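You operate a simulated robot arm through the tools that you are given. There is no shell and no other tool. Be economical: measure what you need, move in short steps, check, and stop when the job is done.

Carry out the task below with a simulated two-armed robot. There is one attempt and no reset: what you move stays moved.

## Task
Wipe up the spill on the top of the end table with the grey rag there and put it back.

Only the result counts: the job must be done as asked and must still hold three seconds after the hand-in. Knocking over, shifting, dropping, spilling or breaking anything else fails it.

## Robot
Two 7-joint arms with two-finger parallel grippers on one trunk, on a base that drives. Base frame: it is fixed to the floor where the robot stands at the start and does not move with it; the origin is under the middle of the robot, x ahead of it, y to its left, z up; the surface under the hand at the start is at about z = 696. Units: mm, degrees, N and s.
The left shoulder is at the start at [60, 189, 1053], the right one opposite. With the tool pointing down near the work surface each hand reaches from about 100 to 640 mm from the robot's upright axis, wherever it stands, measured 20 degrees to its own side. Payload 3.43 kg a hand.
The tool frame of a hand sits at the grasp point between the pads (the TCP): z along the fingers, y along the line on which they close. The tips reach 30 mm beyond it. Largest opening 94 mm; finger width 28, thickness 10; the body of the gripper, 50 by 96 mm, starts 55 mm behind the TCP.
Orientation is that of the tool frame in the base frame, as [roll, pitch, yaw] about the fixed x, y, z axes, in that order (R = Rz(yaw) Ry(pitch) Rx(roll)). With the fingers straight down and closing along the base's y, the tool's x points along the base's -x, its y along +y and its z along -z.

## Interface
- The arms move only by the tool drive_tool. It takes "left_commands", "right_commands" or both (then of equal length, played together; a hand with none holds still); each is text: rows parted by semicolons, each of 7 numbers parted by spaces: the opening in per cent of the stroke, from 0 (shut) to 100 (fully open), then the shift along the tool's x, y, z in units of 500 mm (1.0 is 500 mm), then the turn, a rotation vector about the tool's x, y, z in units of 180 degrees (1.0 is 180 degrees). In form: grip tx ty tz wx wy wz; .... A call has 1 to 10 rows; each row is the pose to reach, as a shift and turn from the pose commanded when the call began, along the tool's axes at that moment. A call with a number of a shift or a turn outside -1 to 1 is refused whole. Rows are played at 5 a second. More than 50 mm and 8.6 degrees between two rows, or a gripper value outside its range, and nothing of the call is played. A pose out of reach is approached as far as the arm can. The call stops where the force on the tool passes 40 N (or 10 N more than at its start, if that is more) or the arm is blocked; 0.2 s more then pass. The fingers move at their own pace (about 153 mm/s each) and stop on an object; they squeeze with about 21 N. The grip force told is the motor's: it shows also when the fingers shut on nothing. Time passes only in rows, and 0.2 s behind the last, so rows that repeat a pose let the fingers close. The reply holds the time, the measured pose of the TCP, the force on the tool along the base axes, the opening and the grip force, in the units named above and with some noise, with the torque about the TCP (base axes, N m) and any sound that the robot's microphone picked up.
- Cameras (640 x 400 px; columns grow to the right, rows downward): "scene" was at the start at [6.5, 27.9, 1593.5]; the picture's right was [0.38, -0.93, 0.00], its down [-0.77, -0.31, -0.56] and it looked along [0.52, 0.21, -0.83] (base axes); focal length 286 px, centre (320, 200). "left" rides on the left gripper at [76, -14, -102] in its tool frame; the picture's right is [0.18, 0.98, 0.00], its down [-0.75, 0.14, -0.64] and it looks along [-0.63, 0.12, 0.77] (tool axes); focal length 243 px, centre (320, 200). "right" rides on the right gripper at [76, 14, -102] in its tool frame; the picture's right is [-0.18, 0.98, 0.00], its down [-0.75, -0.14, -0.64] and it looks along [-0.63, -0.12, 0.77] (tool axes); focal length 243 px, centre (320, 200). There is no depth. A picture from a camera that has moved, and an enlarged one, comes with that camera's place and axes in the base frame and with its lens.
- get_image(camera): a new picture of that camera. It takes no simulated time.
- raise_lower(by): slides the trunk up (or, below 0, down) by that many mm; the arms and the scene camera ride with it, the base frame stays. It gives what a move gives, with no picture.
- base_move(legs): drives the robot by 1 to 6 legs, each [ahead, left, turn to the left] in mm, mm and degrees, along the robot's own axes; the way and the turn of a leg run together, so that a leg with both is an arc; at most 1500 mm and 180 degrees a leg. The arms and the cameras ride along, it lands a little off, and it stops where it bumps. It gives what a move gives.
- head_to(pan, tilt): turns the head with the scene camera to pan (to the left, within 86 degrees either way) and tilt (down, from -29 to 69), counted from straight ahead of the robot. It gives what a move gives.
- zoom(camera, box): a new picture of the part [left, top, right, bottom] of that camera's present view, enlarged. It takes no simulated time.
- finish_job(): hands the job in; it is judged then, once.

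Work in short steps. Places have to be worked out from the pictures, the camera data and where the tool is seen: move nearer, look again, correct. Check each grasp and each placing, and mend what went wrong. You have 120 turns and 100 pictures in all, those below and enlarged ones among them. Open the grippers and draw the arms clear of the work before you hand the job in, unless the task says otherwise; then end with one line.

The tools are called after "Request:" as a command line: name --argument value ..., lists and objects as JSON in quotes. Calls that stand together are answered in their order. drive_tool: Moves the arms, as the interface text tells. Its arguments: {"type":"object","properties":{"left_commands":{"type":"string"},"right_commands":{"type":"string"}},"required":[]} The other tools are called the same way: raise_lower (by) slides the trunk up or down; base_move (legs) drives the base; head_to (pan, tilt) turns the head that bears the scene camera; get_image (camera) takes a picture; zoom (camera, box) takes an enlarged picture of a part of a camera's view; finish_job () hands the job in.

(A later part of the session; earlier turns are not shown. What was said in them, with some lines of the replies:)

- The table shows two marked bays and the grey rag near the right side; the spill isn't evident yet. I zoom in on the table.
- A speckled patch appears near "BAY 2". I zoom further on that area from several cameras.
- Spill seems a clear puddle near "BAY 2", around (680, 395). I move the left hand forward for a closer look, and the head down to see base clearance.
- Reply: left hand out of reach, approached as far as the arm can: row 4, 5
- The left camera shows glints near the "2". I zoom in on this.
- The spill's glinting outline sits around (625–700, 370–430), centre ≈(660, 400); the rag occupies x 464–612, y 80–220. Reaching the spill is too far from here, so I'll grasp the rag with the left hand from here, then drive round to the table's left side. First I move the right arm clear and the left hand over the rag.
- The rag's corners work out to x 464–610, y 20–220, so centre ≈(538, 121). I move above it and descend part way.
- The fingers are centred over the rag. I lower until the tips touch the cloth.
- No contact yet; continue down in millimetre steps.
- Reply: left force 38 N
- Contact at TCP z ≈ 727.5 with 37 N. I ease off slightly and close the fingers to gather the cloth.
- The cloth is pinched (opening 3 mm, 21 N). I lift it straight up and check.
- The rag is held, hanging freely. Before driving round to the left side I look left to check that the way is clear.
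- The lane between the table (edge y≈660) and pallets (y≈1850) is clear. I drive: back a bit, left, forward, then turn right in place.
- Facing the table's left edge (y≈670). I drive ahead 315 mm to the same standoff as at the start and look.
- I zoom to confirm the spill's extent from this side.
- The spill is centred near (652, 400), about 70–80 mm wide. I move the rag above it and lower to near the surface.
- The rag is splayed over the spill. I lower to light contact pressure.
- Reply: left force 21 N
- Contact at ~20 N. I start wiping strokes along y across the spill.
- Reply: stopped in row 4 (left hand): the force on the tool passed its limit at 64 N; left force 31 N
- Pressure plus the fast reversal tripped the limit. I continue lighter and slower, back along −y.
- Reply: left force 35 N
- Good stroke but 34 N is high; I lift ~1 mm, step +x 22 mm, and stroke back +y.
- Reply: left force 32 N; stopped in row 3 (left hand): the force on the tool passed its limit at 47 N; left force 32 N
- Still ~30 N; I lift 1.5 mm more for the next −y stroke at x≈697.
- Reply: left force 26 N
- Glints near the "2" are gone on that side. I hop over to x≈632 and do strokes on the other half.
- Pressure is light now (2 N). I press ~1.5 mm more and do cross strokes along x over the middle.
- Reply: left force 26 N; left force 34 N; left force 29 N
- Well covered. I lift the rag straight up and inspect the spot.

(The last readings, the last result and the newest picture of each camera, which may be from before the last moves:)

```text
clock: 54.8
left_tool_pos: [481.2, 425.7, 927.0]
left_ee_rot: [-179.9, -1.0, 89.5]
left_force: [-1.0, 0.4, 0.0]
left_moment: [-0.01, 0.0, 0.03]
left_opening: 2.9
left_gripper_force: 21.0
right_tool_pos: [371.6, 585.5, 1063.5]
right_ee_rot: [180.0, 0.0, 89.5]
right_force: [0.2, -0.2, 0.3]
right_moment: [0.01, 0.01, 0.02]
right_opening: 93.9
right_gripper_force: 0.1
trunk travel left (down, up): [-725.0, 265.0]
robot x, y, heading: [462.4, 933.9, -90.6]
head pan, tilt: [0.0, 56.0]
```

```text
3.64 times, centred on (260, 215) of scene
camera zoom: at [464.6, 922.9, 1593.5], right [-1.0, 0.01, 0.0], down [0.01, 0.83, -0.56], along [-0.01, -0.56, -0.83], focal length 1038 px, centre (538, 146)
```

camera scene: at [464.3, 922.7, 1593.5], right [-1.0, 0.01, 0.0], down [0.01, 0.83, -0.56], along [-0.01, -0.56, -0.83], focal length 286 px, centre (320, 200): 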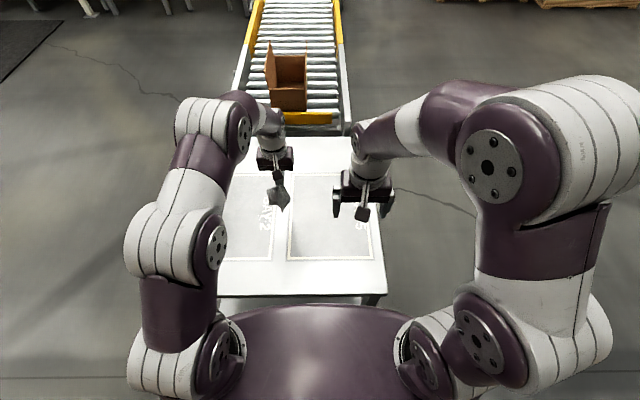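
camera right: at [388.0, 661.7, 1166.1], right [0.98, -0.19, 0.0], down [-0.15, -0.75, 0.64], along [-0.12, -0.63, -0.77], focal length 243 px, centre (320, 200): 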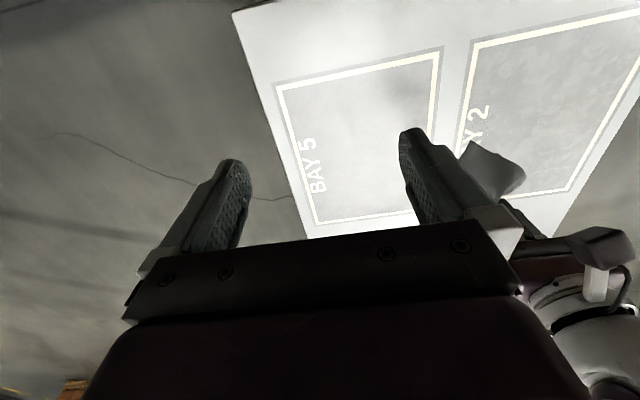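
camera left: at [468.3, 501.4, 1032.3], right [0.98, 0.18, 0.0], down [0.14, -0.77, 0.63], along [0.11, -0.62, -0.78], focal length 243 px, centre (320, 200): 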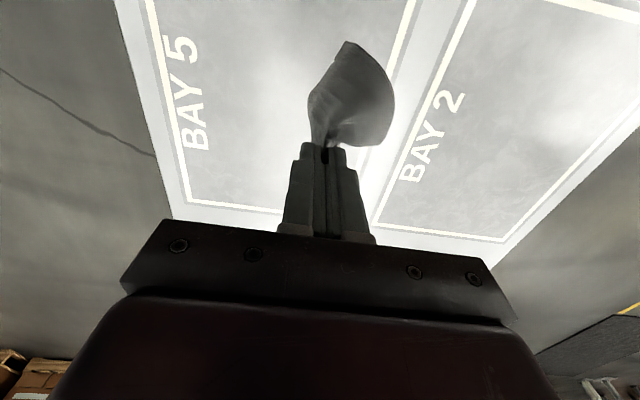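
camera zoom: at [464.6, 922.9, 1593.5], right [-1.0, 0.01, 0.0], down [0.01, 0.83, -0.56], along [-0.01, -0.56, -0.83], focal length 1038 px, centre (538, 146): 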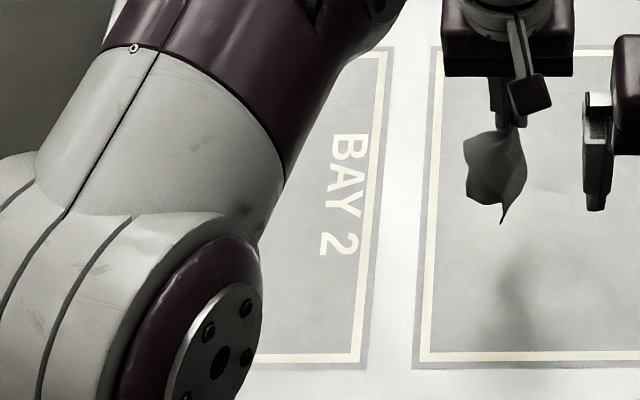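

The glints near "Y 2" are gone. I take a zoom from the left camera to check for residue.

Request:
zoom --camera "left" --box '[380, 20, 560, 240]'

Request:
zoom --camera "scene" --box '[280, 170, 390, 270]'

```text
1.82 times, centred on (470, 130) of left
camera zoom: at [468.3, 501.4, 1032.3], right [0.98, 0.18, 0.0], down [0.14, -0.77, 0.63], along [0.11, -0.62, -0.78], focal length 441 px, centre (47, 327)
```

zoom: 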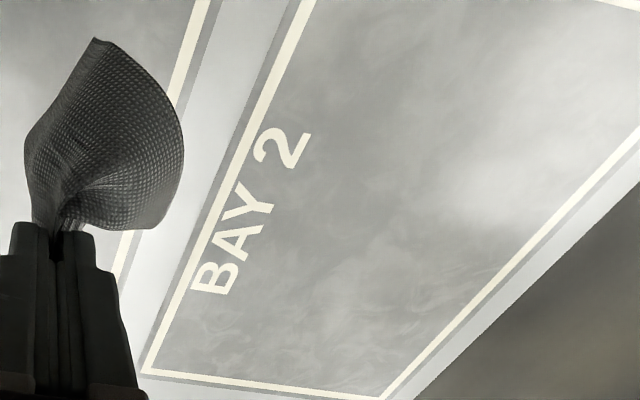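

```text
4.00 times, centred on (335, 220) of scene
camera zoom: at [464.6, 922.9, 1593.5], right [-1.0, 0.01, 0.0], down [0.01, 0.83, -0.56], along [-0.01, -0.56, -0.83], focal length 1142 px, centre (260, 120)
```

zoom: 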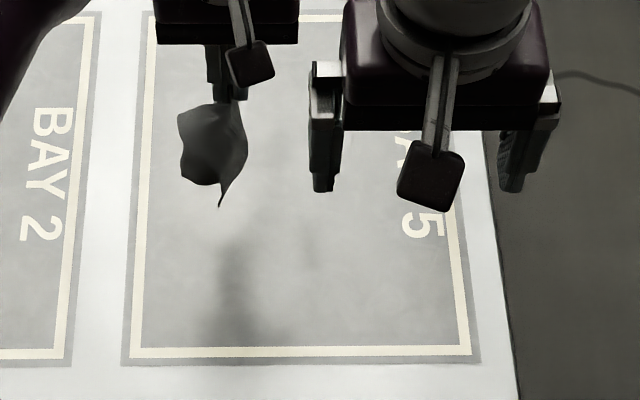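

Clean. I shift the left hand back to its carrying place and drive back to the start position.

Request:
drive_tool --left_commands "0 0 0.09 0 0 0 0; 0 0 0.18 0 0 0 0; 0 0 0.24 0 0 0 0; 0 0 0.24 0 0 0 0"

Request:
base_move --legs '[[-318, 0, 0], [0, 0, 90.5], [-565, 0, 0], [0, -1250, 0]]'

```text
clock: 55.8
left_tool_pos: [600.1, 423.7, 926.0]
left_ee_rot: [-179.9, -0.9, 89.5]
left_force: [-0.5, -0.8, 0.0]
left_moment: [-0.02, -0.02, 0.03]
left_opening: 3.0
left_gripper_force: 20.9
right_tool_pos: [373.2, 584.7, 1062.1]
right_ee_rot: [-180.0, 0.0, 89.5]
right_force: [-0.9, -0.7, -0.1]
right_moment: [0.0, -0.01, -0.01]
right_opening: 93.9
right_gripper_force: 0.1
trunk travel left (down, up): [-725.0, 265.0]
robot x, y, heading: [462.3, 932.0, -90.7]
head pan, tilt: [0.0, 56.0]
```

```text
clock: 70.8
left_tool_pos: [439.9, 105.4, 927.4]
left_ee_rot: [-179.8, -1.0, -177.9]
left_force: [1.0, -0.4, -0.5]
left_moment: [0.02, -0.01, -0.05]
left_opening: 3.0
left_gripper_force: 20.8
right_tool_pos: [289.2, -130.6, 1062.6]
right_ee_rot: [180.0, -0.1, -177.9]
right_force: [-0.4, 0.8, 0.6]
right_moment: [-0.02, -0.01, -0.01]
right_opening: 93.9
right_gripper_force: 0.0
trunk travel left (down, up): [-725.0, 265.0]
robot x, y, heading: [-64.1, -53.8, 2.1]
head pan, tilt: [0.0, 56.0]
```

I correct the leftover offset.

Request:
base_move --legs '[[0, 54, -2.1], [60, 0, 0]]'

Request:
get_image --camera "scene"

Request:
get_image --camera "left"

```text
clock: 72.3
left_tool_pos: [504.6, 140.4, 925.3]
left_ee_rot: [-179.9, -1.0, 179.9]
left_force: [0.2, 0.0, -0.3]
left_moment: [-0.03, 0.03, -0.04]
left_opening: 3.0
left_gripper_force: 20.6
right_tool_pos: [346.3, -88.8, 1062.5]
right_ee_rot: [180.0, 0.0, -179.9]
right_force: [-0.4, 0.5, 0.6]
right_moment: [-0.02, 0.0, -0.02]
right_opening: 94.4
right_gripper_force: 0.0
trunk travel left (down, up): [-725.0, 265.0]
robot x, y, heading: [-0.6, -1.2, -0.1]
head pan, tilt: [0.0, 56.0]
```

```text
65 pictures are left
camera scene: at [9.6, 1.6, 1593.5], right [0.0, -1.0, 0.0], down [-0.83, 0.0, -0.56], along [0.56, 0.0, -0.83], focal length 286 px, centre (320, 200)
```

scene: 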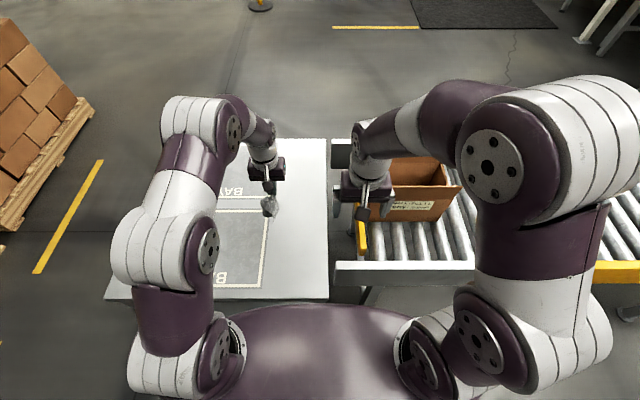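

```text
64 pictures are left
camera left: at [431.8, 127.8, 1030.8], right [-0.18, 0.98, 0.0], down [0.76, 0.14, 0.63], along [0.62, 0.12, -0.78], focal length 243 px, centre (320, 200)
```

left: 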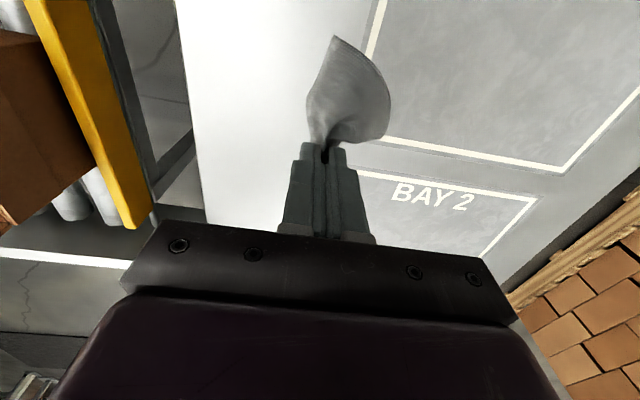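

Robot is back at the start pose; the table's bay 2 looks clean. I lower the rag at its original pick point (535, 120).

Request:
drive_tool --left_commands "0 -0.06 -0.04 0 0 0 0; 0 -0.06 -0.04 0.08 0 0 0; 0 -0.06 -0.04 0.16 0 0 0; 0 -0.06 -0.04 0.24 0 0 0; 0 -0.06 -0.04 0.31 0 0 0; 0 -0.06 -0.04 0.36 0 0 0; 0 -0.06 -0.04 0.388 0 0 0; 0 -0.06 -0.04 0.388 0 0 0"

Request:
get_image --camera "left"

```text
clock: 74.1
left_tool_pos: [533.1, 121.2, 732.3]
left_ee_rot: [-179.9, -0.9, 179.9]
left_force: [0.1, -0.1, 2.4]
left_moment: [0.02, 0.02, -0.02]
left_opening: 2.8
left_gripper_force: 20.5
right_tool_pos: [346.3, -89.5, 1063.1]
right_ee_rot: [180.0, 0.1, 180.0]
right_force: [0.4, 0.2, 0.6]
right_moment: [0.04, 0.02, -0.02]
right_opening: 94.1
right_gripper_force: 0.0
trunk travel left (down, up): [-725.0, 265.0]
robot x, y, heading: [-2.1, 2.0, -0.1]
head pan, tilt: [0.0, 56.0]
```

```text
63 pictures are left
camera left: at [458.8, 108.2, 836.6], right [-0.18, 0.98, 0.0], down [0.76, 0.14, 0.63], along [0.62, 0.12, -0.78], focal length 243 px, centre (320, 200)
```

left: 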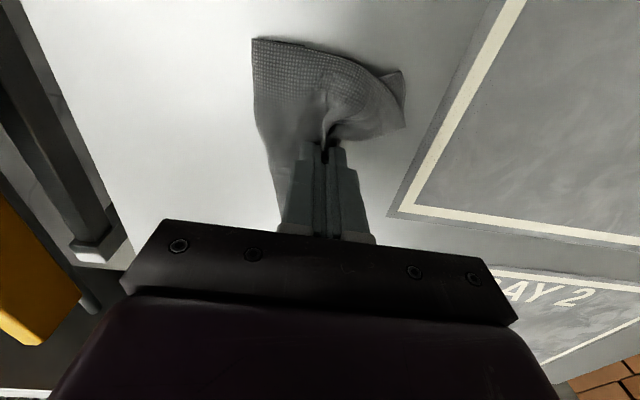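

The rag is touching down at its place. I open and lift away.

Request:
drive_tool --left_commands "20 0 0 0 0 0 0; 45 0 0 0 0 0 0; 60 0 0 0 0 0 0; 60 0 0 0 0 0 0; 60 0 0 -0.03 0 0 0; 60 0 0 -0.09 0 0 0; 60 0 0 -0.17 0 0 0; 60 0 0 -0.25 0 0 0; 60 0 0 -0.34 0 0 0; 60 0 0 -0.42 0 0 0"

Request:
get_image --camera "left"

Request:
zoom --camera "scene" --box '[190, 130, 350, 310]'

```text
clock: 76.3
left_tool_pos: [535.6, 119.9, 943.4]
left_ee_rot: [180.0, -1.0, 180.0]
left_force: [-1.0, -0.1, -0.7]
left_moment: [0.01, -0.03, 0.0]
left_opening: 56.5
left_gripper_force: 0.1
right_tool_pos: [346.0, -89.4, 1062.3]
right_ee_rot: [180.0, -0.1, -180.0]
right_force: [-0.3, 0.6, -0.3]
right_moment: [-0.03, 0.01, -0.04]
right_opening: 93.9
right_gripper_force: 0.0
trunk travel left (down, up): [-725.0, 265.0]
robot x, y, heading: [-1.7, -0.1, -0.2]
head pan, tilt: [0.0, 56.0]
```

```text
62 pictures are left
camera left: at [461.6, 106.1, 1048.2], right [-0.18, 0.98, 0.0], down [0.76, 0.14, 0.63], along [0.62, 0.12, -0.78], focal length 243 px, centre (320, 200)
```

left: 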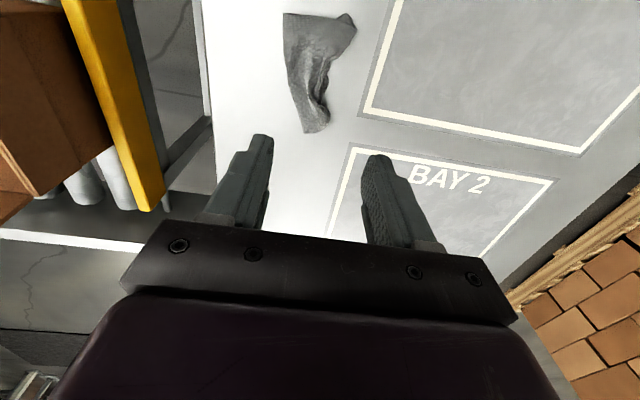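

```text
2.22 times, centred on (270, 220) of scene
camera zoom: at [8.6, 0.7, 1593.4], right [0.0, -1.0, 0.0], down [-0.83, 0.0, -0.56], along [0.56, 0.0, -0.83], focal length 634 px, centre (431, 156)
```

zoom: 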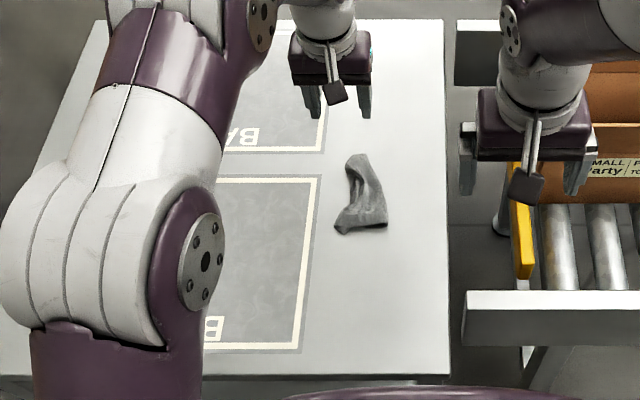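

The rag lies back at its place (centroid ≈(524, 119)). I return the left hand to the earlier viewpoint to check the spill spot again.

Request:
drive_tool --left_commands "100 0 0.08 0 0 0 0; 100 0 0.16 0 0 0 0; 100 0 0.25 0 0 0 0; 100 0 0.34 0 0 0 0; 100 0 0.43 0 0 0 0; 100 0 0.52 0 0 0 0; 100 0 0.6 0 0 0 0; 100 0 0.64 0.02 0 0 0; 100 0 0.64 0.02 0 0 0"

Request:
zoom --camera "left" --box '[220, 90, 400, 240]'

Request:
get_image --camera "left"

```text
clock: 78.3
left_tool_pos: [532.4, 438.8, 931.1]
left_ee_rot: [180.0, -0.9, 179.9]
left_force: [0.1, -0.6, -0.6]
left_moment: [-0.02, 0.0, 0.01]
left_opening: 94.1
left_gripper_force: 0.1
left hand out of reach, approached as far as the arm can: row 8, 9
right_tool_pos: [347.5, -89.4, 1063.7]
right_ee_rot: [-179.9, -0.1, 179.9]
right_force: [0.0, -0.6, 0.1]
right_moment: [0.04, 0.01, 0.0]
right_opening: 94.1
right_gripper_force: 0.0
trunk travel left (down, up): [-725.0, 265.0]
robot x, y, heading: [-2.0, 0.8, 0.1]
head pan, tilt: [0.0, 56.0]
```

```text
2.67 times, centred on (310, 165) of left
camera zoom: at [459.1, 426.0, 1034.9], right [-0.18, 0.98, 0.0], down [0.76, 0.14, 0.63], along [0.62, 0.12, -0.78], focal length 647 px, centre (347, 293)
```

zoom: 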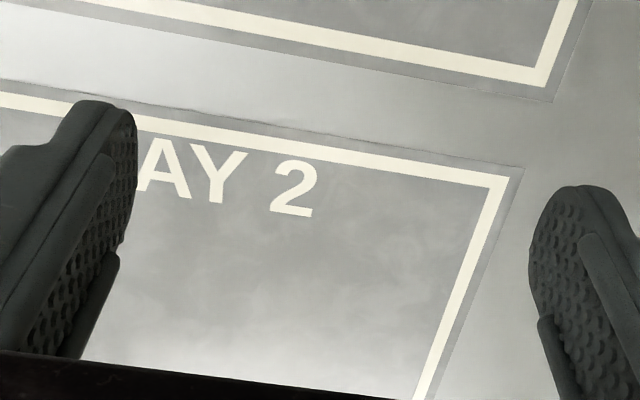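

```text
59 pictures are left
camera left: at [459.1, 426.0, 1034.9], right [-0.18, 0.98, 0.0], down [0.76, 0.14, 0.63], along [0.62, 0.12, -0.78], focal length 243 px, centre (320, 200)
```

left: 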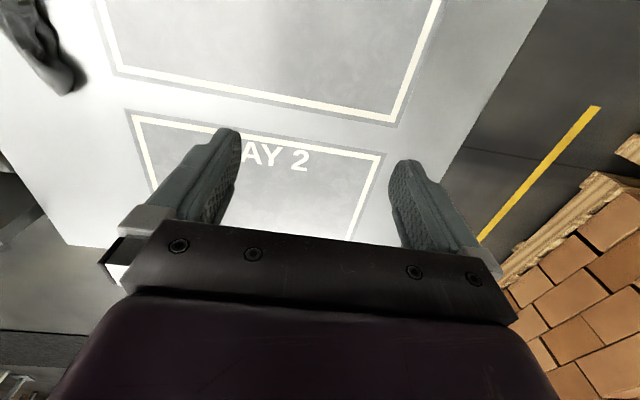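

The glints are completely gone, the rag is back in its place, and both grippers are open and clear. I hand in.

Request:
finish_job

```text
The job is handed in.
```

I wiped the spill off the table top and put the grey rag back where it was, though it now lies crumpled rather than flat; both grippers are open and clear of the work.
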